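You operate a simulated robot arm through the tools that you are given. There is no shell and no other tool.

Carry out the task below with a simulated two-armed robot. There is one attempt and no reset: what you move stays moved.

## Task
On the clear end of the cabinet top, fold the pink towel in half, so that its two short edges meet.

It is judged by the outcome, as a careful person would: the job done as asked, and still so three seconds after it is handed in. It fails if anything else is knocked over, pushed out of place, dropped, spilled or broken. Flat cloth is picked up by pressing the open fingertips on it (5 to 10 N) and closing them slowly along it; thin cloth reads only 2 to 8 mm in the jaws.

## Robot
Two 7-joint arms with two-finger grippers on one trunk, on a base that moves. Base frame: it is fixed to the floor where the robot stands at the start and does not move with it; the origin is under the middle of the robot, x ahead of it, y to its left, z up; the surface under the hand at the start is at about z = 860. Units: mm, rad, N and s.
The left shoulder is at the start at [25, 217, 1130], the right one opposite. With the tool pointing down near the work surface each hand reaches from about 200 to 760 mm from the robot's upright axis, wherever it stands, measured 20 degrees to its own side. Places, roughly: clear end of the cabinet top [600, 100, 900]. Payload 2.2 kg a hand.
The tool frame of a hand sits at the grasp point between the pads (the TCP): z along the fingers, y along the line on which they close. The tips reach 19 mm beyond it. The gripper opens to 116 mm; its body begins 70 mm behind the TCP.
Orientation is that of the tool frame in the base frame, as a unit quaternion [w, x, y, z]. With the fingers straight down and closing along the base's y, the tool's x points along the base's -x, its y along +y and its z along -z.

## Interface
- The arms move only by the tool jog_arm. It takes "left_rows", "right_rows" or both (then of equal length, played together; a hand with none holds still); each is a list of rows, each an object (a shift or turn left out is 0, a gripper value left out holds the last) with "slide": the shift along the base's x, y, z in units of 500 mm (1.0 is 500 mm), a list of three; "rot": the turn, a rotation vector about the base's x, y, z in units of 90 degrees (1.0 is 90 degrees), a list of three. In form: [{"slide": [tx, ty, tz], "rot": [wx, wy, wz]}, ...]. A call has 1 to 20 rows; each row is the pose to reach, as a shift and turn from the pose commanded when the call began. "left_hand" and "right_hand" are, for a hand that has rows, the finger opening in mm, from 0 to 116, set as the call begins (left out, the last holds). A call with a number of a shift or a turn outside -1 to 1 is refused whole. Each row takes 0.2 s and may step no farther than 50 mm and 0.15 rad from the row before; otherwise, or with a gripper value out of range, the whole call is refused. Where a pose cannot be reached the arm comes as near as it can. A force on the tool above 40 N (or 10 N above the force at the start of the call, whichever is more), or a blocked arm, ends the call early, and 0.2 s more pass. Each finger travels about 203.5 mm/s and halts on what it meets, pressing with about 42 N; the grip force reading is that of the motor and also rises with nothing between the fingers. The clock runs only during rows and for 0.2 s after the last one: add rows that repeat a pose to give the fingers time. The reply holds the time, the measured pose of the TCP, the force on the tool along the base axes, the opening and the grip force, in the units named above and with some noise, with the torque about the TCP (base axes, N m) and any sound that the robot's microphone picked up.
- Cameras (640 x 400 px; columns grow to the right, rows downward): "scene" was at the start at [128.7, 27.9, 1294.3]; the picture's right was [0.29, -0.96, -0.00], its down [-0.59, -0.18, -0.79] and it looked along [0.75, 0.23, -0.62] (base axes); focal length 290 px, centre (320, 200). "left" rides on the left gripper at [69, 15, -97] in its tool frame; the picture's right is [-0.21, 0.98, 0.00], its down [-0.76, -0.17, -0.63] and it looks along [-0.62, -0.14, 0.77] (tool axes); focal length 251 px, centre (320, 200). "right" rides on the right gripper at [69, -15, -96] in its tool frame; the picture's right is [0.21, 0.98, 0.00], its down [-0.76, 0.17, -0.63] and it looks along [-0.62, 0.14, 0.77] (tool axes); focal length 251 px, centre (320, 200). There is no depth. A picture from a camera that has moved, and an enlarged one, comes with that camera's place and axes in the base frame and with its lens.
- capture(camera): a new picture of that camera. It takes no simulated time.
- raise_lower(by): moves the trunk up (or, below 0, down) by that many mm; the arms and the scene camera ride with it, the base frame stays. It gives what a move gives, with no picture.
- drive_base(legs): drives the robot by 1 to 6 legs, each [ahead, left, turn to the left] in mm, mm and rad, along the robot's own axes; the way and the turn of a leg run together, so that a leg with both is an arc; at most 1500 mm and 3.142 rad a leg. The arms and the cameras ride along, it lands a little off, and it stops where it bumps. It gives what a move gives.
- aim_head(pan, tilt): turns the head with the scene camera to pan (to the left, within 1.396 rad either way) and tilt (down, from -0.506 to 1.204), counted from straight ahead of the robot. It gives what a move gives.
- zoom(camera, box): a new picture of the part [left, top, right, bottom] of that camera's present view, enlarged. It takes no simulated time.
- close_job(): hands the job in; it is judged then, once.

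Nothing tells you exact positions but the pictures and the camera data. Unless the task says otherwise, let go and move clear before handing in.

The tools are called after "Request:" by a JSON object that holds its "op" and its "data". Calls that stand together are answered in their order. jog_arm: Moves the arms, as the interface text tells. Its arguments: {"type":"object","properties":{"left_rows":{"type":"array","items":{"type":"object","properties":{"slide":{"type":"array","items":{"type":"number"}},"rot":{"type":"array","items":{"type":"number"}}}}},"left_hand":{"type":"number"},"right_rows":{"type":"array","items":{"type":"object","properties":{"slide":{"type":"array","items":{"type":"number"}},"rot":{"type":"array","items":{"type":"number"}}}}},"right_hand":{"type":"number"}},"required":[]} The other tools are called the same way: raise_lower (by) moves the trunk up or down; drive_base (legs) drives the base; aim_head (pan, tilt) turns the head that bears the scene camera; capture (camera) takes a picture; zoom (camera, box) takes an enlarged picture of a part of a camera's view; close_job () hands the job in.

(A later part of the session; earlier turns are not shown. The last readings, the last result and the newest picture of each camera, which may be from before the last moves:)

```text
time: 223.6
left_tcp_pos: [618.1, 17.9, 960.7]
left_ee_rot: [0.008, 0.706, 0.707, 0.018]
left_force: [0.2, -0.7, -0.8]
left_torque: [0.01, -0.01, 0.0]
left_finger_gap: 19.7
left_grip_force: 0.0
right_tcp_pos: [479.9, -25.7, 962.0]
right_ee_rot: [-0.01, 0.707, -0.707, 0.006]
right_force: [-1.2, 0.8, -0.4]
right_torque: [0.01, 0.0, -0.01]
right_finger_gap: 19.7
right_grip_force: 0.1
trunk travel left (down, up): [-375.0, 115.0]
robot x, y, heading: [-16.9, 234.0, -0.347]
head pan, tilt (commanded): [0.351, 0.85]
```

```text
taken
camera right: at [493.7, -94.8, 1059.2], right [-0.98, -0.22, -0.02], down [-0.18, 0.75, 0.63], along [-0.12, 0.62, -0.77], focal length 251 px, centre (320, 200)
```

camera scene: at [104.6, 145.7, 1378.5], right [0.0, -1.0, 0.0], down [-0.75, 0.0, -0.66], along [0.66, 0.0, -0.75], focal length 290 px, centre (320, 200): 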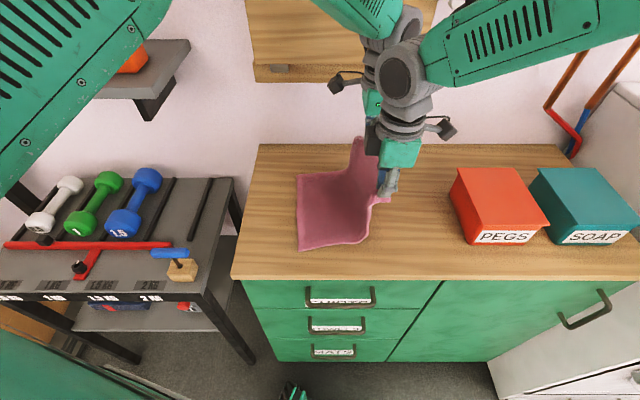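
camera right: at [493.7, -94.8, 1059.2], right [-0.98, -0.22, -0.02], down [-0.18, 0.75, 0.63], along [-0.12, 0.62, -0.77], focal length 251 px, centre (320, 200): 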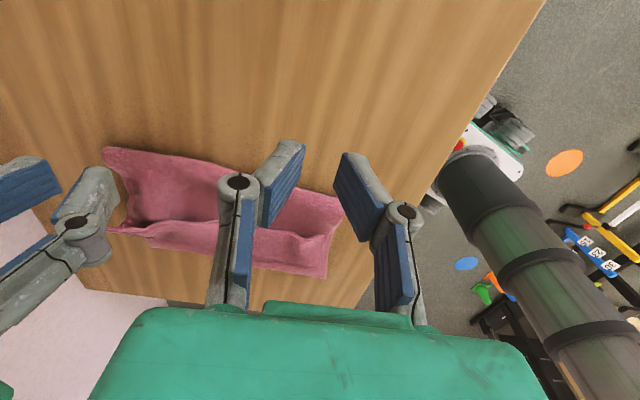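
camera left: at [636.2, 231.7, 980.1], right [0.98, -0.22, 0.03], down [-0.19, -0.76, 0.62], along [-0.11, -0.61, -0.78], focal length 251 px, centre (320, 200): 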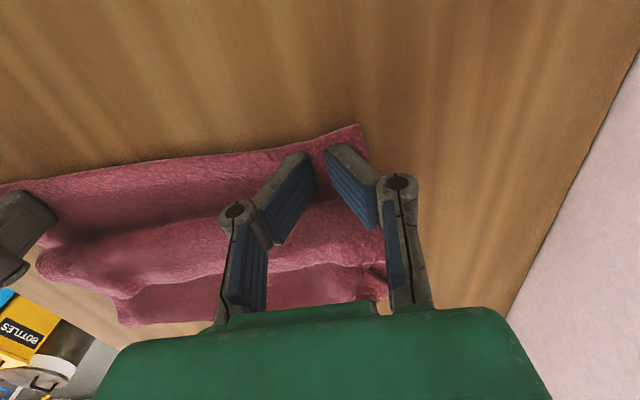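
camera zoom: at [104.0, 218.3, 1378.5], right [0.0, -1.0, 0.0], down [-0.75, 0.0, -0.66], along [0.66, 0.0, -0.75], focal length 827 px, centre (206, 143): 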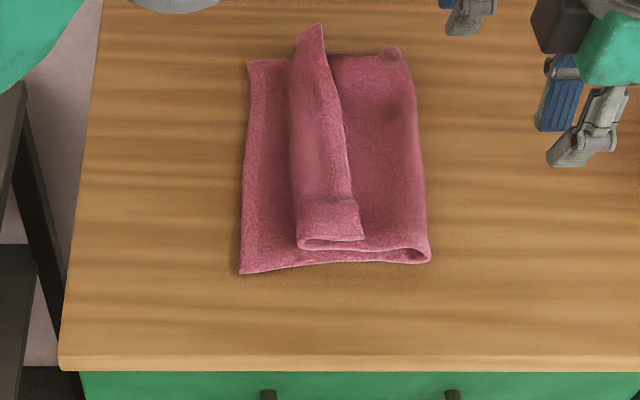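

The towel looks much tidier: even halves with a crease at y ≈ 38–54, the lower edge at y ≈ 180–194, and one flap whose free edge is at y ≈ 105. I'll pinch just the outer 10 mm of that free edge with both hands and fold it over to the left.

Request:
{"op": "jog_arm", "data": {"left_rows": [{"slide": [0, 0.02, 0], "rot": [-0.01, 0, 0]}, {"slide": [-0.003, 0.06, 0], "rot": [-0.03, 0, 0]}, {"slide": [-0.006, 0.1, -0.01], "rot": [-0.05, 0, 0]}, {"slide": [-0.01, 0.14, -0.03], "rot": [-0.07, 0, 0]}, {"slide": [-0.012, 0.17, -0.06], "rot": [-0.09, 0, 0]}, {"slide": [-0.012, 0.18, -0.09], "rot": [-0.09, 0, 0]}, {"slide": [-0.012, 0.18, -0.115], "rot": [-0.09, 0, 0]}, {"slide": [-0.012, 0.18, -0.125], "rot": [-0.09, 0, 0]}, {"slide": [-0.012, 0.18, -0.125], "rot": [-0.09, 0, 0]}], "right_rows": [{"slide": [0, 0.03, 0], "rot": [-0.01, 0, 0]}, {"slide": [0, 0.08, 0], "rot": [-0.03, 0, 0]}, {"slide": [0, 0.14, -0.01], "rot": [-0.05, 0, 0]}, {"slide": [0, 0.2, -0.03], "rot": [-0.07, 0, 0]}, {"slide": [0, 0.245, -0.06], "rot": [-0.09, 0, 0]}, {"slide": [0, 0.258, -0.09], "rot": [-0.09, 0, 0]}, {"slide": [0, 0.26, -0.115], "rot": [-0.09, 0, 0]}, {"slide": [0, 0.26, -0.127], "rot": [-0.09, 0, 0]}, {"slide": [0, 0.26, -0.127], "rot": [-0.09, 0, 0]}], "left_hand": 34, "right_hand": 34}}

Request:
{"op": "zoom", "data": {"camera": "right", "box": [160, 60, 460, 280]}}

Request:
{"op": "zoom", "data": {"camera": "left", "box": [160, 60, 460, 280]}}

Request:
{"op": "zoom", "data": {"camera": "scene", "box": [270, 150, 450, 290]}}

```text
time: 225.6
left_tcp_pos: [611.0, 112.6, 899.3]
left_ee_rot: [0.059, 0.705, 0.706, -0.035]
left_force: [0.0, 0.2, 0.2]
left_torque: [0.01, -0.01, 0.0]
left_finger_gap: 34.0
left_grip_force: 0.0
right_tcp_pos: [483.8, 106.9, 900.3]
right_ee_rot: [0.041, 0.707, -0.703, 0.056]
right_force: [-0.2, -0.3, -0.7]
right_torque: [-0.01, 0.0, -0.02]
right_finger_gap: 34.0
right_grip_force: 0.1
trunk travel left (down, up): [-375.0, 115.0]
robot x, y, heading: [-15.9, 235.3, -0.348]
head pan, tilt (commanded): [0.351, 0.85]
```

```text
1.82 times, centred on (310, 170) of right
camera zoom: at [496.7, 52.7, 1004.3], right [-0.98, -0.22, 0.01], down [-0.18, 0.84, 0.52], along [-0.12, 0.5, -0.85], focal length 457 px, centre (338, 254)
```

zoom: 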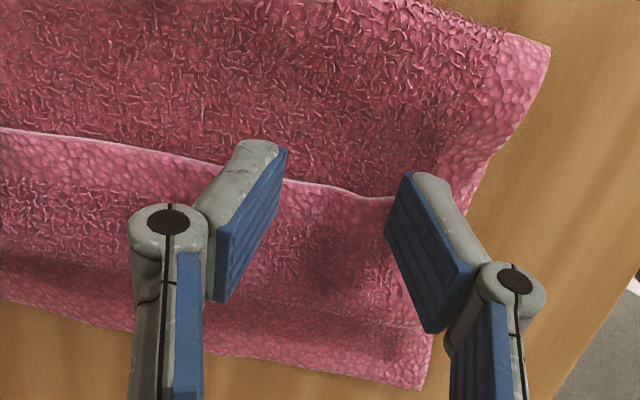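

```text
1.82 times, centred on (310, 170) of left
camera zoom: at [621.4, 193.7, 987.5], right [0.98, -0.21, 0.06], down [-0.19, -0.67, 0.72], along [-0.11, -0.72, -0.69], focal length 457 px, centre (338, 254)
```

zoom: 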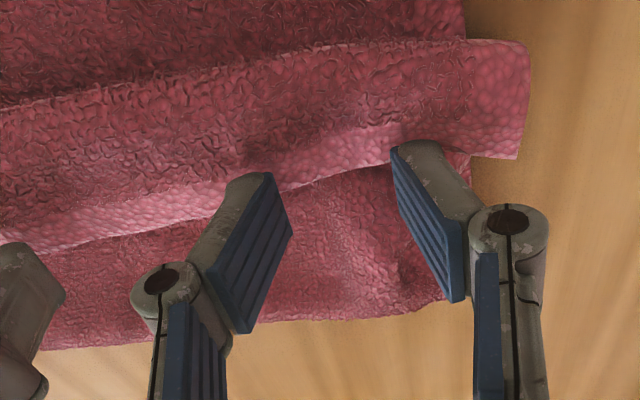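

```text
2.86 times, centred on (360, 220) of scene
camera zoom: at [104.9, 222.2, 1378.5], right [0.0, -1.0, 0.0], down [-0.75, 0.0, -0.66], along [0.66, 0.0, -0.75], focal length 827 px, centre (206, 143)
```

zoom: 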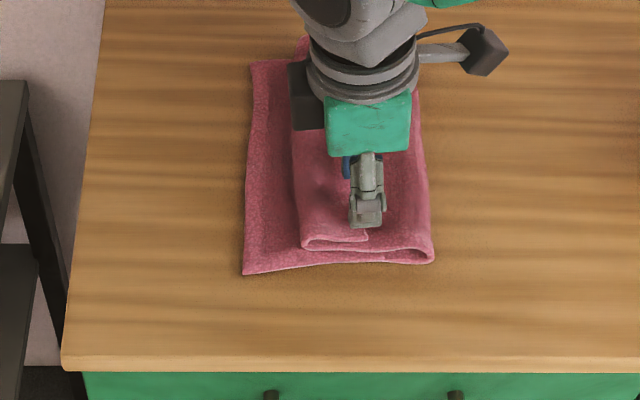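

The tips straddle the flap's free edge with about 10 mm overlap. I'll shift both slightly in x so every finger is on the flap, then lower to a light press.

Request:
{"op": "jog_arm", "data": {"left_rows": [{"slide": [0.01, 0, 0]}, {"slide": [0.02, 0, -0.003]}, {"slide": [0.022, 0, -0.007]}, {"slide": [0.022, 0, -0.01]}, {"slide": [0.022, 0, -0.01]}], "right_rows": [{"slide": [0.01, 0, 0]}, {"slide": [0.02, 0, -0.003]}, {"slide": [0.02, 0, -0.007]}, {"slide": [0.02, 0, -0.012]}, {"slide": [0.02, 0, -0.012]}]}}

Request:
{"op": "jog_arm", "data": {"left_rows": [{"slide": [0, 0, -0.003]}, {"slide": [0, 0, -0.005]}, {"slide": [0, 0, -0.005]}], "right_rows": [{"slide": [0, 0, -0.003]}, {"slide": [0, 0, -0.005]}, {"slide": [0, 0, -0.005]}]}}

```text
time: 226.8
left_tcp_pos: [620.3, 112.6, 896.3]
left_ee_rot: [0.059, 0.705, 0.706, -0.036]
left_force: [0.1, 0.5, 0.6]
left_torque: [-0.01, -0.01, 0.02]
left_finger_gap: 33.8
left_grip_force: 0.1
right_tcp_pos: [493.7, 106.3, 893.3]
right_ee_rot: [0.041, 0.707, -0.704, 0.056]
right_force: [-0.1, -1.0, 1.2]
right_torque: [0.0, 0.04, -0.01]
right_finger_gap: 34.3
right_grip_force: 0.1
trunk travel left (down, up): [-375.0, 115.0]
robot x, y, heading: [-16.2, 233.9, -0.344]
head pan, tilt (commanded): [0.351, 0.85]
```

```text
time: 227.6
left_tcp_pos: [621.1, 113.0, 892.5]
left_ee_rot: [0.059, 0.704, 0.707, -0.034]
left_force: [0.1, 0.8, 1.1]
left_torque: [0.0, 0.05, -0.04]
left_finger_gap: 34.0
left_grip_force: 0.1
right_tcp_pos: [493.7, 106.7, 891.2]
right_ee_rot: [0.041, 0.707, -0.704, 0.057]
right_force: [0.4, 0.3, 2.6]
right_torque: [0.03, 0.0, -0.01]
right_finger_gap: 34.0
right_grip_force: 0.2
trunk travel left (down, up): [-375.0, 115.0]
robot x, y, heading: [-17.0, 233.0, -0.351]
head pan, tilt (commanded): [0.351, 0.85]
```

Request:
{"op": "jog_arm", "data": {"left_rows": [{"slide": [0, 0, -0.002]}, {"slide": [0, 0, -0.005]}, {"slide": [0, 0, -0.005]}], "right_rows": [{"slide": [0, 0, -0.001]}, {"slide": [0, 0, -0.0025]}, {"slide": [0, 0, -0.0025]}]}}

Request:
{"op": "jog_arm", "data": {"left_rows": [{"slide": [0, 0, 0]}], "right_rows": [{"slide": [0, 0, 0]}], "left_hand": 28, "right_hand": 28}}

Request:
{"op": "jog_arm", "data": {"left_rows": [{"slide": [0, 0, 0]}], "right_rows": [{"slide": [0, 0, 0]}], "left_hand": 22, "right_hand": 22}}

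Request:
{"op": "zoom", "data": {"camera": "right", "box": [200, 60, 460, 260]}}

Request:
{"op": "zoom", "data": {"camera": "left", "box": [200, 60, 460, 260]}}

```text
time: 228.4
left_tcp_pos: [620.9, 112.8, 890.3]
left_ee_rot: [0.059, 0.704, 0.707, -0.035]
left_force: [-1.6, -0.1, 5.1]
left_torque: [0.04, 0.08, 0.0]
left_finger_gap: 34.5
left_grip_force: 0.1
right_tcp_pos: [493.1, 106.7, 890.6]
right_ee_rot: [0.041, 0.707, -0.704, 0.057]
right_force: [0.0, -0.1, 4.1]
right_torque: [0.02, 0.01, 0.02]
right_finger_gap: 34.1
right_grip_force: 0.0
trunk travel left (down, up): [-375.0, 115.0]
robot x, y, heading: [-20.9, 233.8, -0.35]
head pan, tilt (commanded): [0.351, 0.85]
```

```text
time: 228.8
left_tcp_pos: [621.4, 113.2, 890.6]
left_ee_rot: [0.06, 0.705, 0.706, -0.035]
left_force: [0.3, -0.9, 4.4]
left_torque: [0.0, 0.02, 0.01]
left_finger_gap: 27.0
left_grip_force: 0.0
right_tcp_pos: [492.9, 106.8, 890.3]
right_ee_rot: [0.042, 0.707, -0.704, 0.056]
right_force: [0.4, -0.7, 3.9]
right_torque: [0.05, -0.02, -0.02]
right_finger_gap: 26.9
right_grip_force: 0.0
trunk travel left (down, up): [-375.0, 115.0]
robot x, y, heading: [-20.0, 234.9, -0.347]
head pan, tilt (commanded): [0.351, 0.85]
```

```text
time: 229.2
left_tcp_pos: [621.3, 113.7, 890.1]
left_ee_rot: [0.059, 0.704, 0.706, -0.035]
left_force: [0.5, -0.7, 4.5]
left_torque: [0.03, 0.05, 0.02]
left_finger_gap: 21.4
left_grip_force: 0.0
right_tcp_pos: [493.9, 107.5, 889.6]
right_ee_rot: [0.041, 0.707, -0.704, 0.057]
right_force: [0.2, -0.4, 2.7]
right_torque: [0.06, 0.01, 0.0]
right_finger_gap: 20.8
right_grip_force: 0.0
trunk travel left (down, up): [-375.0, 115.0]
robot x, y, heading: [-19.9, 233.8, -0.348]
head pan, tilt (commanded): [0.351, 0.85]
```

```text
2.00 times, centred on (330, 160) of right
camera zoom: at [506.2, 52.6, 994.5], right [-0.98, -0.22, 0.01], down [-0.18, 0.84, 0.52], along [-0.12, 0.5, -0.85], focal length 503 px, centre (300, 280)
```

zoom: 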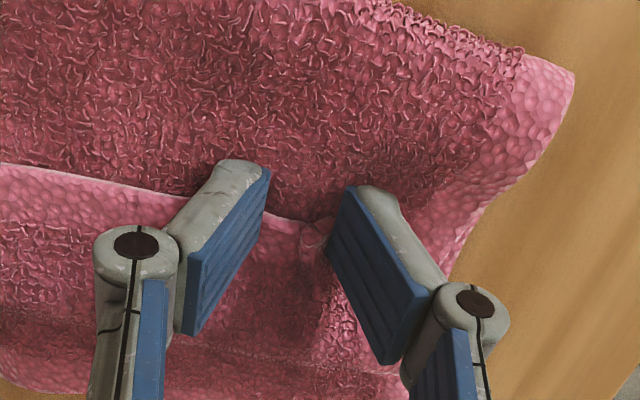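

```text
2.00 times, centred on (330, 160) of left
camera zoom: at [632.5, 194.1, 977.7], right [0.98, -0.21, 0.06], down [-0.19, -0.67, 0.72], along [-0.11, -0.72, -0.69], focal length 503 px, centre (300, 280)
```

zoom: 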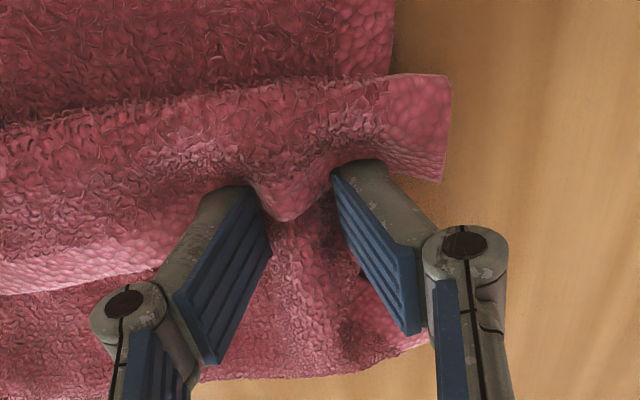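

Ridges are forming on the flap's edge at both hands. I'll continue closing slowly.

Request:
{"op": "jog_arm", "data": {"left_rows": [{"slide": [0, 0, 0]}], "right_rows": [{"slide": [0, 0, -0.0015]}], "left_hand": 17, "right_hand": 18}}

Request:
{"op": "jog_arm", "data": {"left_rows": [{"slide": [0, 0, 0]}], "right_rows": [{"slide": [0, 0, -0.001]}], "left_hand": 12, "right_hand": 13}}

Request:
{"op": "zoom", "data": {"camera": "right", "box": [200, 60, 460, 260]}}

Request:
{"op": "zoom", "data": {"camera": "left", "box": [200, 60, 460, 260]}}

```text
time: 229.6
left_tcp_pos: [619.6, 113.9, 890.5]
left_ee_rot: [0.06, 0.704, 0.707, -0.035]
left_force: [0.3, 0.4, 2.1]
left_torque: [0.02, 0.01, -0.01]
left_finger_gap: 16.9
left_grip_force: 0.0
right_tcp_pos: [493.3, 107.9, 889.1]
right_ee_rot: [0.042, 0.706, -0.704, 0.056]
right_force: [-0.6, -0.3, 5.6]
right_torque: [0.06, 0.03, 0.0]
right_finger_gap: 17.1
right_grip_force: 0.2
trunk travel left (down, up): [-375.0, 115.0]
robot x, y, heading: [-17.6, 230.9, -0.353]
head pan, tilt (commanded): [0.351, 0.85]
```

```text
time: 230.0
left_tcp_pos: [619.3, 113.4, 891.2]
left_ee_rot: [0.059, 0.704, 0.706, -0.034]
left_force: [-0.1, -0.1, 3.4]
left_torque: [0.02, 0.0, 0.01]
left_finger_gap: 13.4
left_grip_force: 1.4
right_tcp_pos: [492.9, 106.1, 888.4]
right_ee_rot: [0.041, 0.707, -0.704, 0.056]
right_force: [-1.5, 0.4, 5.4]
right_torque: [0.07, 0.02, 0.02]
right_finger_gap: 12.3
right_grip_force: 0.1
trunk travel left (down, up): [-375.0, 115.0]
robot x, y, heading: [-18.1, 237.3, -0.349]
head pan, tilt (commanded): [0.351, 0.85]
```

```text
2.00 times, centred on (330, 160) of right
camera zoom: at [506.3, 52.4, 992.9], right [-0.98, -0.22, 0.01], down [-0.18, 0.84, 0.52], along [-0.12, 0.51, -0.85], focal length 503 px, centre (300, 280)
```

zoom: 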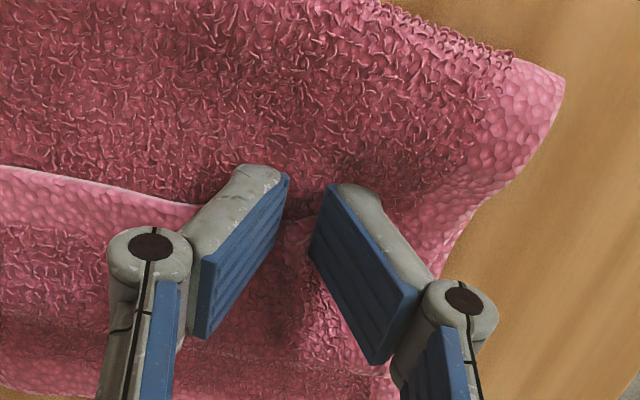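

```text
2.00 times, centred on (330, 160) of left
camera zoom: at [632.4, 194.3, 977.8], right [0.98, -0.21, 0.06], down [-0.19, -0.67, 0.72], along [-0.11, -0.72, -0.69], focal length 503 px, centre (300, 280)
```

zoom: 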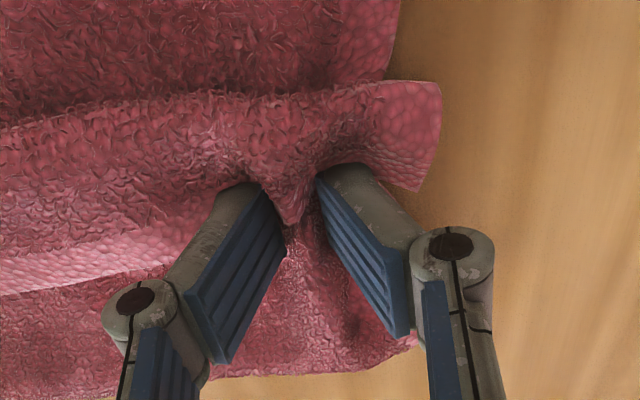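

Request:
{"op": "jog_arm", "data": {"left_rows": [{"slide": [0, 0, 0]}], "right_rows": [{"slide": [0, 0, -0.001]}], "left_hand": 7, "right_hand": 9}}

Request:
{"op": "jog_arm", "data": {"left_rows": [{"slide": [0, 0, 0]}, {"slide": [0, 0, 0]}], "right_rows": [{"slide": [0, 0, -0.001]}, {"slide": [0, 0, -0.001]}], "left_hand": 0, "right_hand": 5}}

Request:
{"op": "zoom", "data": {"camera": "right", "box": [200, 60, 460, 260]}}

Request:
{"op": "zoom", "data": {"camera": "left", "box": [200, 60, 460, 260]}}

```text
time: 230.4
left_tcp_pos: [621.4, 112.9, 889.5]
left_ee_rot: [0.06, 0.704, 0.707, -0.033]
left_force: [0.3, 0.7, 3.5]
left_torque: [0.01, 0.02, 0.03]
left_finger_gap: 10.7
left_grip_force: 2.1
right_tcp_pos: [493.1, 106.5, 887.1]
right_ee_rot: [0.04, 0.706, -0.705, 0.057]
right_force: [0.0, 0.8, 6.8]
right_torque: [0.06, 0.04, -0.02]
right_finger_gap: 9.1
right_grip_force: 0.0
trunk travel left (down, up): [-375.0, 115.0]
robot x, y, heading: [-17.5, 232.1, -0.349]
head pan, tilt (commanded): [0.351, 0.85]
```

```text
time: 231.0
left_tcp_pos: [621.7, 112.8, 890.6]
left_ee_rot: [0.059, 0.704, 0.707, -0.034]
left_force: [-0.3, 0.6, 3.0]
left_torque: [0.06, 0.01, -0.04]
left_finger_gap: 6.6
left_grip_force: 34.4
right_tcp_pos: [494.2, 107.2, 887.2]
right_ee_rot: [0.041, 0.707, -0.704, 0.057]
right_force: [0.3, -0.6, 8.8]
right_torque: [0.08, -0.03, -0.01]
right_finger_gap: 6.9
right_grip_force: 0.6
trunk travel left (down, up): [-375.0, 115.0]
robot x, y, heading: [-16.9, 236.6, -0.343]
head pan, tilt (commanded): [0.351, 0.85]
```

```text
2.00 times, centred on (330, 160) of right
camera zoom: at [506.1, 52.4, 992.3], right [-0.98, -0.22, 0.01], down [-0.18, 0.84, 0.52], along [-0.12, 0.5, -0.85], focal length 503 px, centre (300, 280)
```

zoom: 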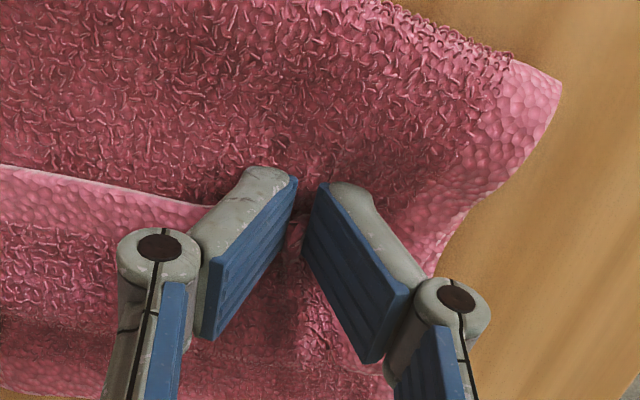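

```text
2.00 times, centred on (330, 160) of left
camera zoom: at [632.3, 194.1, 977.8], right [0.98, -0.21, 0.06], down [-0.19, -0.67, 0.72], along [-0.11, -0.72, -0.69], focal length 503 px, centre (300, 280)
```

zoom: 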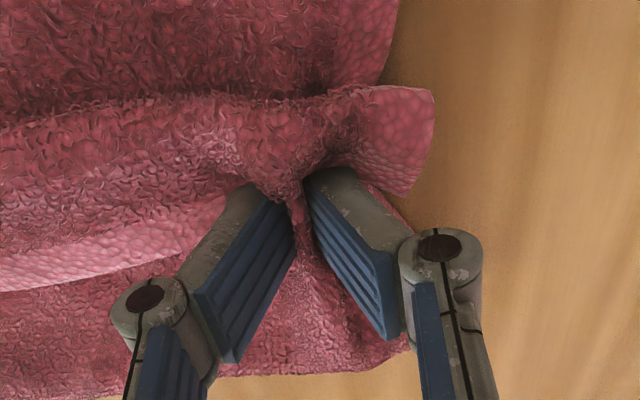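

The left hand has a grip at 6.6 mm. I'll finish closing the right hand and then lift a little to see what each is holding.

Request:
{"op": "jog_arm", "data": {"right_rows": [{"slide": [0, 0, 0]}, {"slide": [0, 0, 0]}], "right_hand": 0}}

Request:
{"op": "jog_arm", "data": {"left_rows": [{"slide": [0, 0.002, 0.01]}, {"slide": [0, 0.004, 0.02]}, {"slide": [0, 0.008, 0.035]}, {"slide": [0, 0.012, 0.05]}, {"slide": [0, 0.012, 0.05]}], "right_rows": [{"slide": [0, 0.002, 0.01]}, {"slide": [0, 0.004, 0.02]}, {"slide": [0, 0.008, 0.035]}, {"slide": [0, 0.012, 0.05]}, {"slide": [0, 0.012, 0.05]}]}}

Request:
{"op": "capture", "data": {"camera": "right"}}

Request:
{"op": "capture", "data": {"camera": "left"}}

Request:
{"op": "zoom", "data": {"camera": "scene", "box": [270, 150, 450, 290]}}

```text
time: 231.6
left_tcp_pos: [620.4, 113.3, 890.2]
left_ee_rot: [0.059, 0.704, 0.707, -0.035]
left_force: [0.1, 1.4, 2.6]
left_torque: [0.0, -0.01, 0.0]
left_finger_gap: 6.3
left_grip_force: 34.7
right_tcp_pos: [493.8, 107.4, 887.7]
right_ee_rot: [0.04, 0.706, -0.704, 0.057]
right_force: [0.6, -0.5, 8.5]
right_torque: [0.03, 0.02, 0.01]
right_finger_gap: 4.1
right_grip_force: 33.0
trunk travel left (down, up): [-375.0, 115.0]
robot x, y, heading: [-17.0, 234.4, -0.344]
head pan, tilt (commanded): [0.351, 0.85]
```

```text
time: 232.8
left_tcp_pos: [621.1, 119.9, 913.8]
left_ee_rot: [0.058, 0.704, 0.707, -0.035]
left_force: [0.7, -0.3, -0.8]
left_torque: [0.02, -0.01, -0.01]
left_finger_gap: 6.4
left_grip_force: 34.5
right_tcp_pos: [494.3, 112.7, 911.0]
right_ee_rot: [0.04, 0.707, -0.704, 0.055]
right_force: [-0.1, 0.5, -0.8]
right_torque: [0.01, 0.0, -0.01]
right_finger_gap: 4.3
right_grip_force: 32.6
trunk travel left (down, up): [-375.0, 115.0]
robot x, y, heading: [-15.3, 238.5, -0.352]
head pan, tilt (commanded): [0.351, 0.85]
```

```text
taken
camera right: at [506.5, 58.2, 1016.5], right [-0.98, -0.22, 0.01], down [-0.18, 0.84, 0.52], along [-0.12, 0.51, -0.85], focal length 251 px, centre (320, 200)
```

right: 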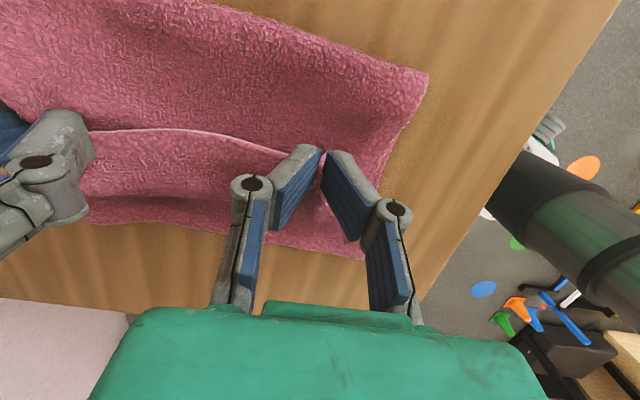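

```text
taken
camera left: at [632.6, 200.6, 1001.9], right [0.98, -0.21, 0.06], down [-0.19, -0.67, 0.72], along [-0.11, -0.72, -0.69], focal length 251 px, centre (320, 200)
```

left: 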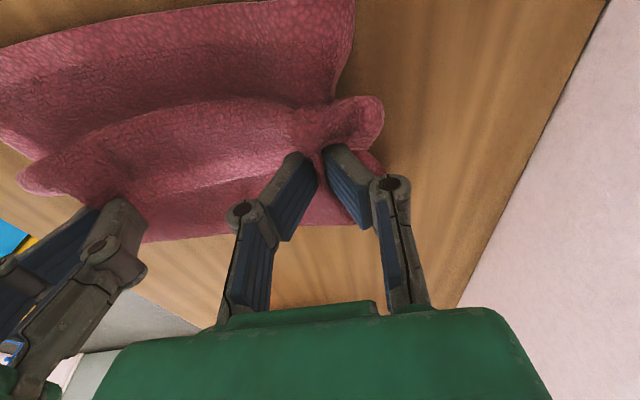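

```text
2.86 times, centred on (360, 220) of scene
camera zoom: at [105.4, 222.2, 1378.4], right [0.0, -1.0, 0.0], down [-0.75, 0.0, -0.66], along [0.66, 0.0, -0.75], focal length 827 px, centre (206, 143)
```

zoom: 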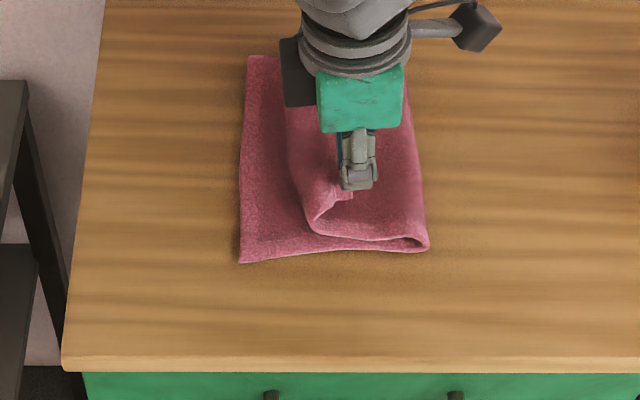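

Both hands hold only the flap's edge. I'll swing it up and over to the left, onto the lower edge.

Request:
{"op": "jog_arm", "data": {"left_rows": [{"slide": [0, 0.004, 0.008]}, {"slide": [0, 0.01, 0.018]}, {"slide": [0, 0.018, 0.026], "rot": [-0.01, 0, 0]}, {"slide": [0, 0.028, 0.03], "rot": [-0.02, 0, 0]}, {"slide": [0, 0.038, 0.03], "rot": [-0.03, 0, 0]}, {"slide": [0, 0.048, 0.027], "rot": [-0.04, 0, 0]}, {"slide": [0, 0.058, 0.02], "rot": [-0.05, 0, 0]}, {"slide": [0, 0.068, 0.01], "rot": [-0.065, 0, 0]}, {"slide": [0, 0.078, -0.004], "rot": [-0.08, 0, 0]}, {"slide": [0, 0.087, -0.018], "rot": [-0.09, 0, 0]}, {"slide": [0, 0.095, -0.032], "rot": [-0.1, 0, 0]}, {"slide": [0, 0.1, -0.044], "rot": [-0.11, 0, 0]}, {"slide": [0, 0.104, -0.052], "rot": [-0.11, 0, 0]}, {"slide": [0, 0.104, -0.052], "rot": [-0.11, 0, 0]}], "right_rows": [{"slide": [0, 0.005, 0.008]}, {"slide": [0, 0.013, 0.018]}, {"slide": [0, 0.024, 0.026], "rot": [-0.01, 0, 0]}, {"slide": [0, 0.037, 0.03], "rot": [-0.02, 0, 0]}, {"slide": [0, 0.051, 0.03], "rot": [-0.03, 0, 0]}, {"slide": [0, 0.066, 0.027], "rot": [-0.04, 0, 0]}, {"slide": [0, 0.081, 0.02], "rot": [-0.05, 0, 0]}, {"slide": [0, 0.096, 0.01], "rot": [-0.065, 0, 0]}, {"slide": [0, 0.11, -0.004], "rot": [-0.08, 0, 0]}, {"slide": [0, 0.122, -0.017], "rot": [-0.09, 0, 0]}, {"slide": [0, 0.132, -0.03], "rot": [-0.1, 0, 0]}, {"slide": [0, 0.139, -0.042], "rot": [-0.11, 0, 0]}, {"slide": [0, 0.143, -0.049], "rot": [-0.11, 0, 0]}, {"slide": [0, 0.143, -0.049], "rot": [-0.11, 0, 0]}]}}

Request:
{"op": "capture", "data": {"camera": "right"}}

Request:
{"op": "capture", "data": {"camera": "left"}}

Request:
{"op": "zoom", "data": {"camera": "scene", "box": [270, 150, 450, 290]}}

```text
time: 235.8
left_tcp_pos: [619.2, 171.6, 890.4]
left_ee_rot: [0.12, 0.697, 0.701, -0.096]
left_force: [0.2, -1.2, 5.1]
left_torque: [-0.01, 0.0, -0.01]
left_finger_gap: 6.3
left_grip_force: 34.3
right_tcp_pos: [492.7, 183.7, 888.8]
right_ee_rot: [0.1, 0.7, -0.697, 0.118]
right_force: [3.8, -2.2, 19.0]
right_torque: [0.0, -0.09, -0.04]
right_finger_gap: 3.9
right_grip_force: 32.7
trunk travel left (down, up): [-375.0, 115.0]
robot x, y, heading: [-15.8, 233.2, -0.35]
head pan, tilt (commanded): [0.351, 0.85]
```

```text
taken
camera right: at [505.8, 148.1, 1000.9], right [-0.98, -0.21, 0.04], down [-0.18, 0.91, 0.37], along [-0.12, 0.35, -0.93], focal length 251 px, centre (320, 200)
```

right: 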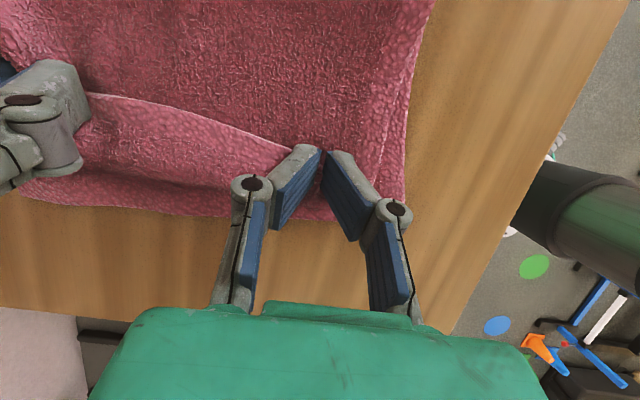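

```text
taken
camera left: at [631.4, 265.5, 963.5], right [0.98, -0.19, 0.1], down [-0.19, -0.53, 0.83], along [-0.11, -0.82, -0.56], focal length 251 px, centre (320, 200)
```

left: 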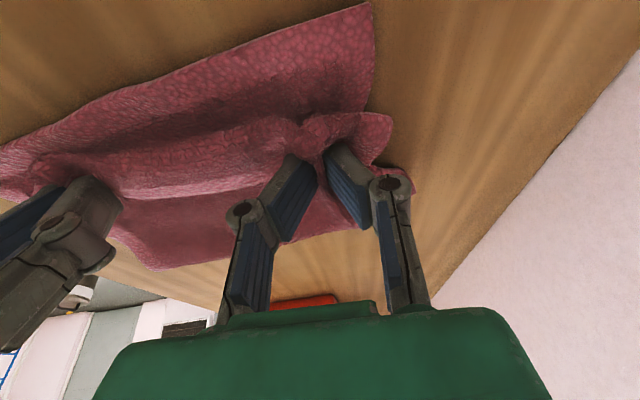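

```text
2.86 times, centred on (360, 220) of scene
camera zoom: at [102.4, 222.5, 1379.1], right [0.0, -1.0, 0.0], down [-0.75, 0.0, -0.66], along [0.66, 0.0, -0.75], focal length 827 px, centre (206, 143)
```

zoom: 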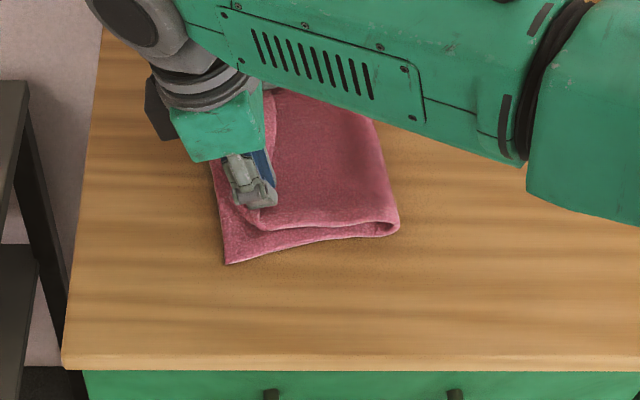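

The flap has been reduced and the top fold line now lies close to the lower edge, with a smaller folded-back hem left. I'll release here, lift clear and check.

Request:
{"op": "jog_arm", "data": {"left_rows": [{"slide": [0, 0, 0.001]}, {"slide": [0, 0, 0.002]}], "right_rows": [{"slide": [0, 0, 0.003]}, {"slide": [0, 0, 0.006]}]}}

Request:
{"op": "jog_arm", "data": {"left_rows": [{"slide": [0, 0, 0]}, {"slide": [0, 0, 0]}], "right_rows": [{"slide": [0, 0, 0]}, {"slide": [0, 0, 0]}], "left_hand": 14, "right_hand": 14}}

Request:
{"op": "jog_arm", "data": {"left_rows": [{"slide": [0, 0, 0.005]}, {"slide": [0, 0, 0.02]}, {"slide": [0, 0, 0.05], "rot": [0.03, 0, 0]}, {"slide": [0, 0, 0.09], "rot": [0.08, 0, 0]}, {"slide": [0, -0.02, 0.13], "rot": [0.13, 0, 0]}, {"slide": [0, -0.06, 0.16], "rot": [0.18, 0, 0]}, {"slide": [0, -0.12, 0.18], "rot": [0.2, 0, 0]}, {"slide": [0, -0.18, 0.19], "rot": [0.2, 0, 0]}, {"slide": [0, -0.24, 0.2], "rot": [0.2, 0, 0]}, {"slide": [0, -0.28, 0.2], "rot": [0.2, 0, 0]}], "right_rows": [{"slide": [0, 0, 0.005]}, {"slide": [0, 0, 0.02]}, {"slide": [0, 0, 0.05], "rot": [0.03, 0, 0]}, {"slide": [0, 0, 0.09], "rot": [0.08, 0, 0]}, {"slide": [0, -0.02, 0.13], "rot": [0.13, 0, 0]}, {"slide": [0, -0.08, 0.16], "rot": [0.18, 0, 0]}, {"slide": [0, -0.16, 0.18], "rot": [0.2, 0, 0]}, {"slide": [0, -0.24, 0.19], "rot": [0.2, 0, 0]}, {"slide": [0, -0.32, 0.2], "rot": [0.2, 0, 0]}, {"slide": [0, -0.38, 0.2], "rot": [0.2, 0, 0]}], "left_hand": 40, "right_hand": 40}}

Request:
{"op": "zoom", "data": {"camera": "scene", "box": [270, 150, 450, 290]}}

Request:
{"op": "capture", "data": {"camera": "right"}}

```text
time: 236.4
left_tcp_pos: [621.0, 172.0, 890.4]
left_ee_rot: [0.12, 0.697, 0.701, -0.096]
left_force: [-1.9, -2.0, 7.7]
left_torque: [-0.01, 0.01, -0.01]
left_finger_gap: 6.0
left_grip_force: 34.8
right_tcp_pos: [492.7, 186.0, 891.5]
right_ee_rot: [0.102, 0.701, -0.696, 0.115]
right_force: [0.1, -1.0, 6.8]
right_torque: [-0.01, -0.03, -0.01]
right_finger_gap: 4.3
right_grip_force: 32.4
trunk travel left (down, up): [-375.0, 115.0]
robot x, y, heading: [-15.2, 232.2, -0.351]
head pan, tilt (commanded): [0.351, 0.85]
```

```text
time: 237.0
left_tcp_pos: [620.5, 171.8, 889.8]
left_ee_rot: [0.12, 0.697, 0.7, -0.096]
left_force: [0.3, 0.3, 4.0]
left_torque: [0.01, 0.05, 0.01]
left_finger_gap: 14.6
left_grip_force: 0.3
right_tcp_pos: [493.4, 184.7, 891.4]
right_ee_rot: [0.103, 0.701, -0.696, 0.117]
right_force: [-0.9, -1.0, 2.9]
right_torque: [-0.01, 0.02, 0.0]
right_finger_gap: 12.7
right_grip_force: 0.0
trunk travel left (down, up): [-375.0, 115.0]
robot x, y, heading: [-22.9, 236.0, -0.348]
head pan, tilt (commanded): [0.351, 0.85]
```

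```text
time: 239.2
left_tcp_pos: [621.9, 24.0, 991.8]
left_ee_rot: [0.008, 0.707, 0.707, 0.017]
left_force: [0.7, -0.4, 0.5]
left_torque: [0.06, 0.02, 0.0]
left_finger_gap: 40.2
left_grip_force: 0.0
right_tcp_pos: [490.8, -7.7, 991.6]
right_ee_rot: [-0.012, 0.707, -0.707, 0.005]
right_force: [0.3, -0.2, 0.3]
right_torque: [0.06, -0.01, -0.01]
right_finger_gap: 40.0
right_grip_force: 0.1
trunk travel left (down, up): [-375.0, 115.0]
robot x, y, heading: [-20.0, 234.2, -0.35]
head pan, tilt (commanded): [0.351, 0.85]
```

```text
2.86 times, centred on (360, 220) of scene
camera zoom: at [104.5, 217.3, 1378.4], right [0.0, -1.0, 0.0], down [-0.75, 0.0, -0.66], along [0.66, 0.01, -0.75], focal length 827 px, centre (206, 143)
```

zoom: 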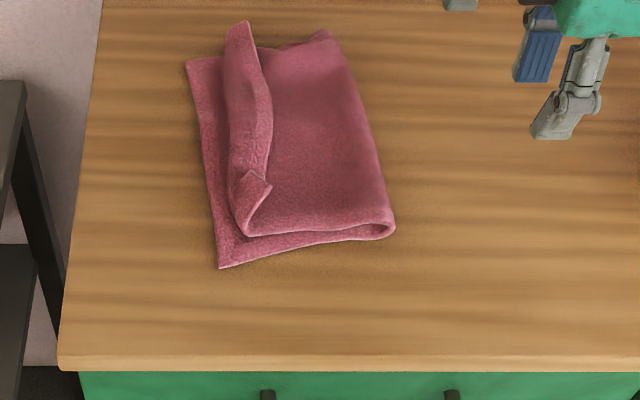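

```text
taken
camera right: at [504.5, -76.7, 1087.0], right [-0.98, -0.22, -0.02], down [-0.18, 0.75, 0.63], along [-0.12, 0.62, -0.77], focal length 251 px, centre (320, 200)
```

right: 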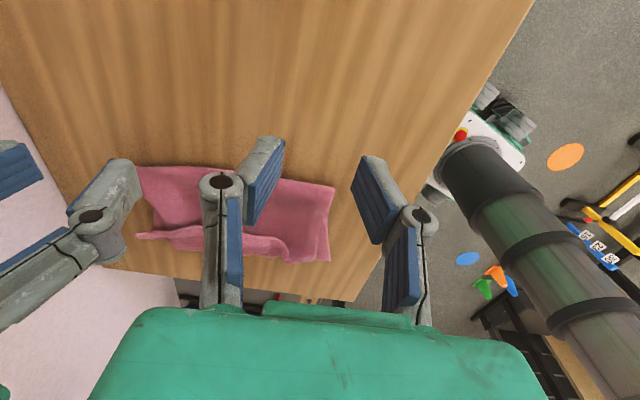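

The remaining flap is now about 30 mm wide, and unrolled it would land within about 7 mm of the lower edge. I'll turn the right gripper so its fingers open along y: one fingertip behind the flap's edge pushes left while the other pulls right, so the towel isn't dragged.

Request:
{"op": "jog_arm", "data": {"right_rows": [{"slide": [0, 0.01, 0], "rot": [0, 0, -0.05]}, {"slide": [0, 0.02, 0], "rot": [0, 0, -0.13]}, {"slide": [0.002, 0.04, 0], "rot": [0, 0, -0.22]}, {"slide": [0.004, 0.06, 0], "rot": [0, 0, -0.31]}, {"slide": [0.006, 0.08, 0], "rot": [0, 0, -0.4]}, {"slide": [0.008, 0.1, 0], "rot": [0, 0, -0.49]}, {"slide": [0.01, 0.12, 0], "rot": [0, 0, -0.58]}, {"slide": [0.012, 0.14, 0], "rot": [0, 0, -0.67]}, {"slide": [0.014, 0.16, 0], "rot": [0, 0, -0.76]}, {"slide": [0.016, 0.18, 0], "rot": [0, 0, -0.85]}, {"slide": [0.018, 0.2, 0], "rot": [0, 0, -0.93]}, {"slide": [0.018, 0.22, 0], "rot": [0, 0, -0.98]}, {"slide": [0.018, 0.22, 0], "rot": [0, 0, -1.0]}, {"slide": [0.018, 0.22, 0], "rot": [0, 0, -1.0]}], "right_hand": 0}}

Request:
{"op": "capture", "data": {"camera": "right"}}

Request:
{"op": "zoom", "data": {"camera": "scene", "box": [250, 120, 450, 290]}}

```text
time: 242.2
left_tcp_pos: [644.9, 50.6, 997.8]
left_ee_rot: [0.014, 0.691, 0.723, 0.017]
left_force: [0.5, -0.4, -0.2]
left_torque: [0.03, 0.0, -0.01]
left_finger_gap: 40.0
left_grip_force: 0.0
right_tcp_pos: [502.1, 81.1, 986.2]
right_ee_rot: [-0.004, 0.016, 1.0, -0.018]
right_force: [0.0, -1.0, -0.4]
right_torque: [0.0, -0.01, -0.01]
right_finger_gap: 0.0
right_grip_force: 28.9
trunk travel left (down, up): [-375.0, 115.0]
robot x, y, heading: [-18.8, 236.3, -0.351]
head pan, tilt (commanded): [0.351, 0.85]
```

```text
taken
camera right: at [433.9, 72.4, 1084.2], right [-0.18, 0.98, -0.03], down [0.77, 0.16, 0.62], along [0.62, 0.09, -0.78], focal length 251 px, centre (320, 200)
```

right: 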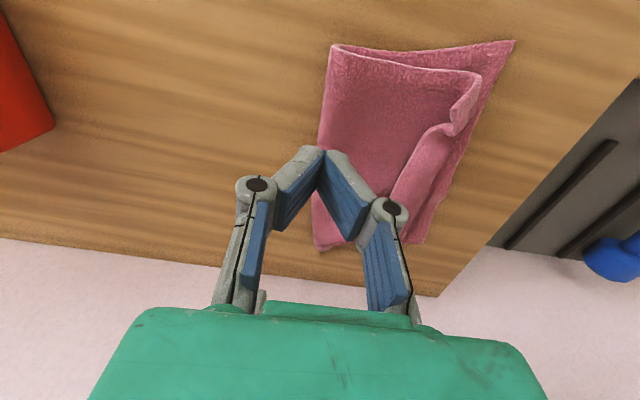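

```text
2.35 times, centred on (350, 205) of scene
camera zoom: at [104.9, 221.4, 1378.5], right [0.0, -1.0, 0.0], down [-0.75, 0.0, -0.66], along [0.66, 0.0, -0.75], focal length 681 px, centre (249, 188)
```

zoom: 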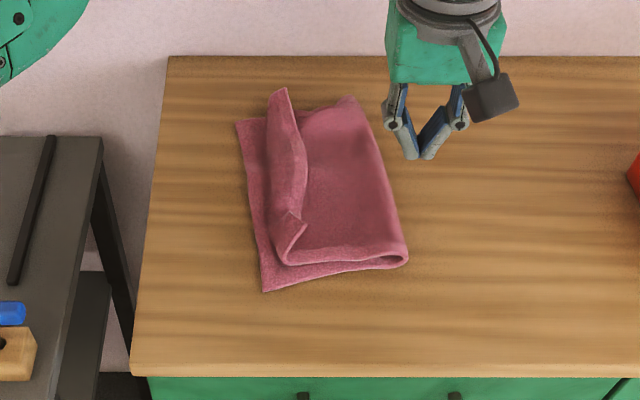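

The view from the side is excellent, but the right arm nudged the left one while turning. I'll move the left hand over to the far part of the top layer, where it will also serve as an anchor.

Request:
{"op": "jog_arm", "data": {"left_rows": [{"slide": [0.01, 0.03, 0.005]}, {"slide": [0.02, 0.07, 0.01]}, {"slide": [0.03, 0.12, 0.01]}, {"slide": [0.03, 0.17, 0]}, {"slide": [0.03, 0.21, -0.03]}, {"slide": [0.03, 0.235, -0.07]}, {"slide": [0.03, 0.24, -0.11]}, {"slide": [0.03, 0.24, -0.15]}, {"slide": [0.03, 0.24, -0.175]}, {"slide": [0.03, 0.24, -0.18]}, {"slide": [0.03, 0.24, -0.18]}], "left_hand": 20}}

Request:
{"op": "capture", "data": {"camera": "left"}}

Request:
{"op": "capture", "data": {"camera": "right"}}

```text
time: 244.6
left_tcp_pos: [635.6, 151.0, 900.1]
left_ee_rot: [0.009, 0.707, 0.707, 0.016]
left_force: [-0.2, 0.3, -0.3]
left_torque: [-0.01, -0.02, -0.03]
left_finger_gap: 19.8
left_grip_force: 0.0
right_tcp_pos: [505.6, 98.2, 993.1]
right_ee_rot: [0.003, 0.007, 1.0, -0.006]
right_force: [-0.1, -0.4, -0.4]
right_torque: [-0.01, 0.0, -0.01]
right_finger_gap: 0.2
right_grip_force: 28.8
trunk travel left (down, up): [-375.0, 115.0]
robot x, y, heading: [-17.5, 234.5, -0.35]
head pan, tilt (commanded): [0.351, 0.85]
```

```text
taken
camera left: at [647.3, 218.8, 998.5], right [0.98, -0.22, 0.03], down [-0.19, -0.76, 0.62], along [-0.11, -0.61, -0.78], focal length 251 px, centre (320, 200)
```

left: 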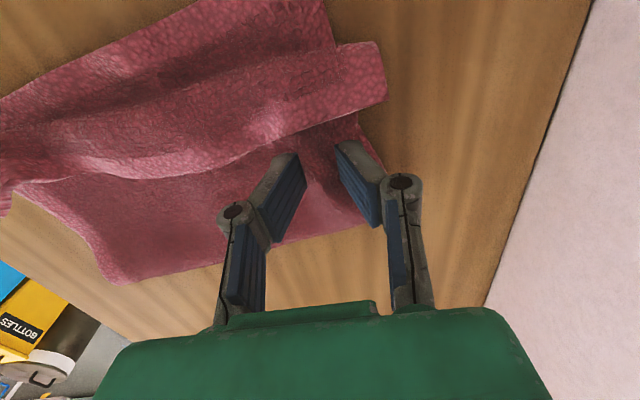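

```text
taken
camera right: at [435.7, 84.8, 1089.6], right [-0.2, 0.98, -0.01], down [0.76, 0.16, 0.63], along [0.62, 0.12, -0.77], focal length 251 px, centre (320, 200)
```

right: 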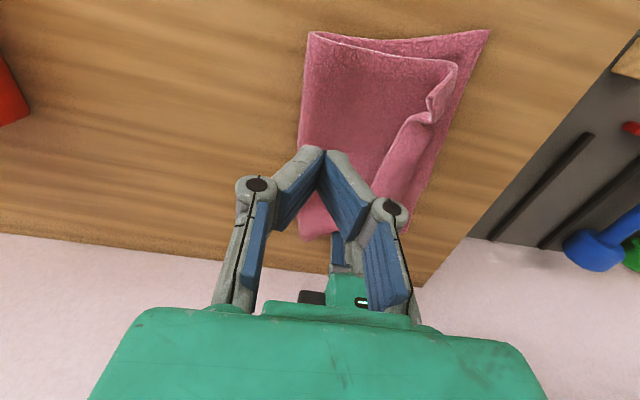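

The left fingertips sit just behind the flap at the far side. I'll press there lightly as an anchor and bring the closed right fingertips down just behind the flap's free edge near x = 510.

Request:
{"op": "jog_arm", "data": {"left_rows": [{"slide": [0, 0, -0.005]}, {"slide": [0, -0.004, -0.012]}, {"slide": [0, -0.004, -0.018]}, {"slide": [0, -0.004, -0.022]}, {"slide": [0, -0.004, -0.024]}, {"slide": [0, -0.004, -0.024]}, {"slide": [0, -0.004, -0.024]}, {"slide": [0, -0.004, -0.024]}, {"slide": [0, -0.004, -0.024]}], "right_rows": [{"slide": [0.003, 0.02, -0.01]}, {"slide": [0.006, 0.05, -0.03]}, {"slide": [0.01, 0.08, -0.06]}, {"slide": [0.01, 0.1, -0.09]}, {"slide": [0.01, 0.112, -0.12]}, {"slide": [0.01, 0.114, -0.15]}, {"slide": [0.01, 0.114, -0.175]}, {"slide": [0.01, 0.114, -0.19]}, {"slide": [0.01, 0.114, -0.19]}]}}

Request:
{"op": "capture", "data": {"camera": "right"}}

Request:
{"op": "zoom", "data": {"camera": "scene", "box": [250, 120, 450, 290]}}

```text
time: 246.6
left_tcp_pos: [634.9, 149.6, 886.5]
left_ee_rot: [0.009, 0.707, 0.707, 0.015]
left_force: [-0.3, -0.8, 1.6]
left_torque: [-0.01, 0.02, 0.0]
left_finger_gap: 20.0
left_grip_force: 0.0
right_tcp_pos: [507.4, 161.8, 895.7]
right_ee_rot: [0.003, -0.001, 1.0, -0.012]
right_force: [0.0, 0.3, -0.6]
right_torque: [-0.03, -0.03, 0.02]
right_finger_gap: 0.0
right_grip_force: 28.4
trunk travel left (down, up): [-375.0, 115.0]
robot x, y, heading: [-18.2, 236.3, -0.347]
head pan, tilt (commanded): [0.351, 0.85]
```

```text
taken
camera right: at [437.5, 148.6, 991.5], right [-0.22, 0.98, -0.02], down [0.75, 0.18, 0.63], along [0.62, 0.12, -0.78], focal length 251 px, centre (320, 200)
```

right: 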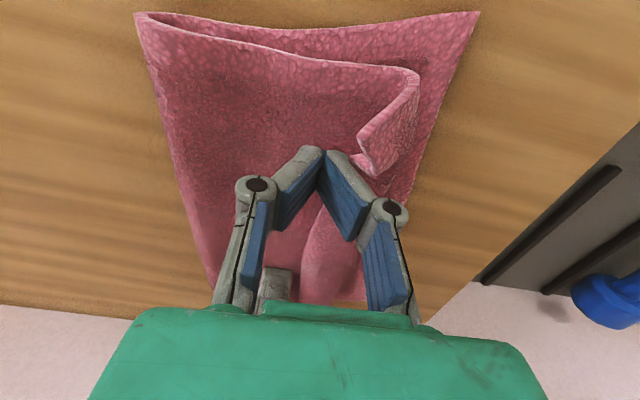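

```text
2.35 times, centred on (350, 205) of scene
camera zoom: at [104.9, 222.3, 1378.5], right [0.0, -1.0, 0.0], down [-0.75, 0.0, -0.66], along [0.66, 0.0, -0.75], focal length 681 px, centre (249, 188)
```

zoom: 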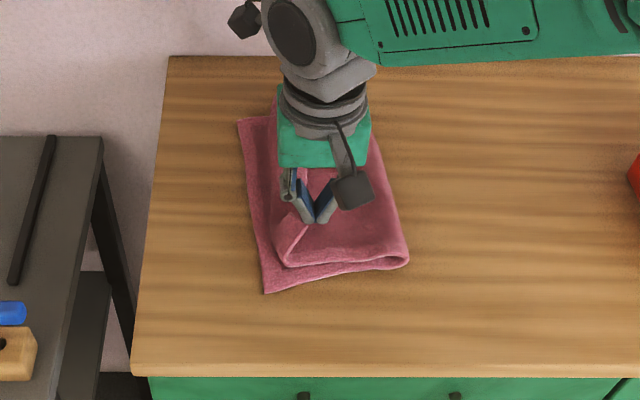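

The right fingertips are right beside the flap's free edge. I'll lower to a light contact on the top layer.

Request:
{"op": "jog_arm", "data": {"right_rows": [{"slide": [0, -0.004, -0.005]}, {"slide": [0, -0.006, -0.01]}, {"slide": [0, -0.006, -0.014]}, {"slide": [0, -0.006, -0.015]}, {"slide": [0, -0.006, -0.015]}], "left_rows": [{"slide": [0, 0, -0.001]}, {"slide": [0, 0, -0.002]}, {"slide": [0, 0, -0.003]}, {"slide": [0, 0, -0.003]}, {"slide": [0, 0, -0.003]}]}}

Request:
{"op": "jog_arm", "data": {"right_rows": [{"slide": [0, 0, -0.002]}, {"slide": [0, 0, -0.002]}]}}

```text
time: 247.8
left_tcp_pos: [636.1, 148.8, 887.0]
left_ee_rot: [0.009, 0.708, 0.706, 0.014]
left_force: [-0.6, -0.8, 3.1]
left_torque: [-0.02, 0.03, 0.03]
left_finger_gap: 19.9
left_grip_force: 0.0
right_tcp_pos: [506.8, 159.0, 888.1]
right_ee_rot: [0.002, -0.001, 1.0, -0.011]
right_force: [-0.5, -0.4, 0.8]
right_torque: [0.01, -0.01, -0.01]
right_finger_gap: 0.0
right_grip_force: 28.6
trunk travel left (down, up): [-375.0, 115.0]
robot x, y, heading: [-18.0, 234.8, -0.347]
head pan, tilt (commanded): [0.351, 0.85]
```

```text
time: 248.4
left_tcp_pos: [635.8, 150.0, 886.8]
left_ee_rot: [0.009, 0.707, 0.707, 0.016]
left_force: [-0.3, -0.6, 3.9]
left_torque: [-0.02, 0.05, -0.01]
left_finger_gap: 20.0
left_grip_force: 0.0
right_tcp_pos: [507.1, 158.9, 887.4]
right_ee_rot: [0.002, -0.001, 1.0, -0.012]
right_force: [0.2, 0.2, 0.6]
right_torque: [-0.02, 0.02, 0.03]
right_finger_gap: 0.0
right_grip_force: 28.3
trunk travel left (down, up): [-375.0, 115.0]
robot x, y, heading: [-18.1, 233.8, -0.345]
head pan, tilt (commanded): [0.351, 0.85]
```

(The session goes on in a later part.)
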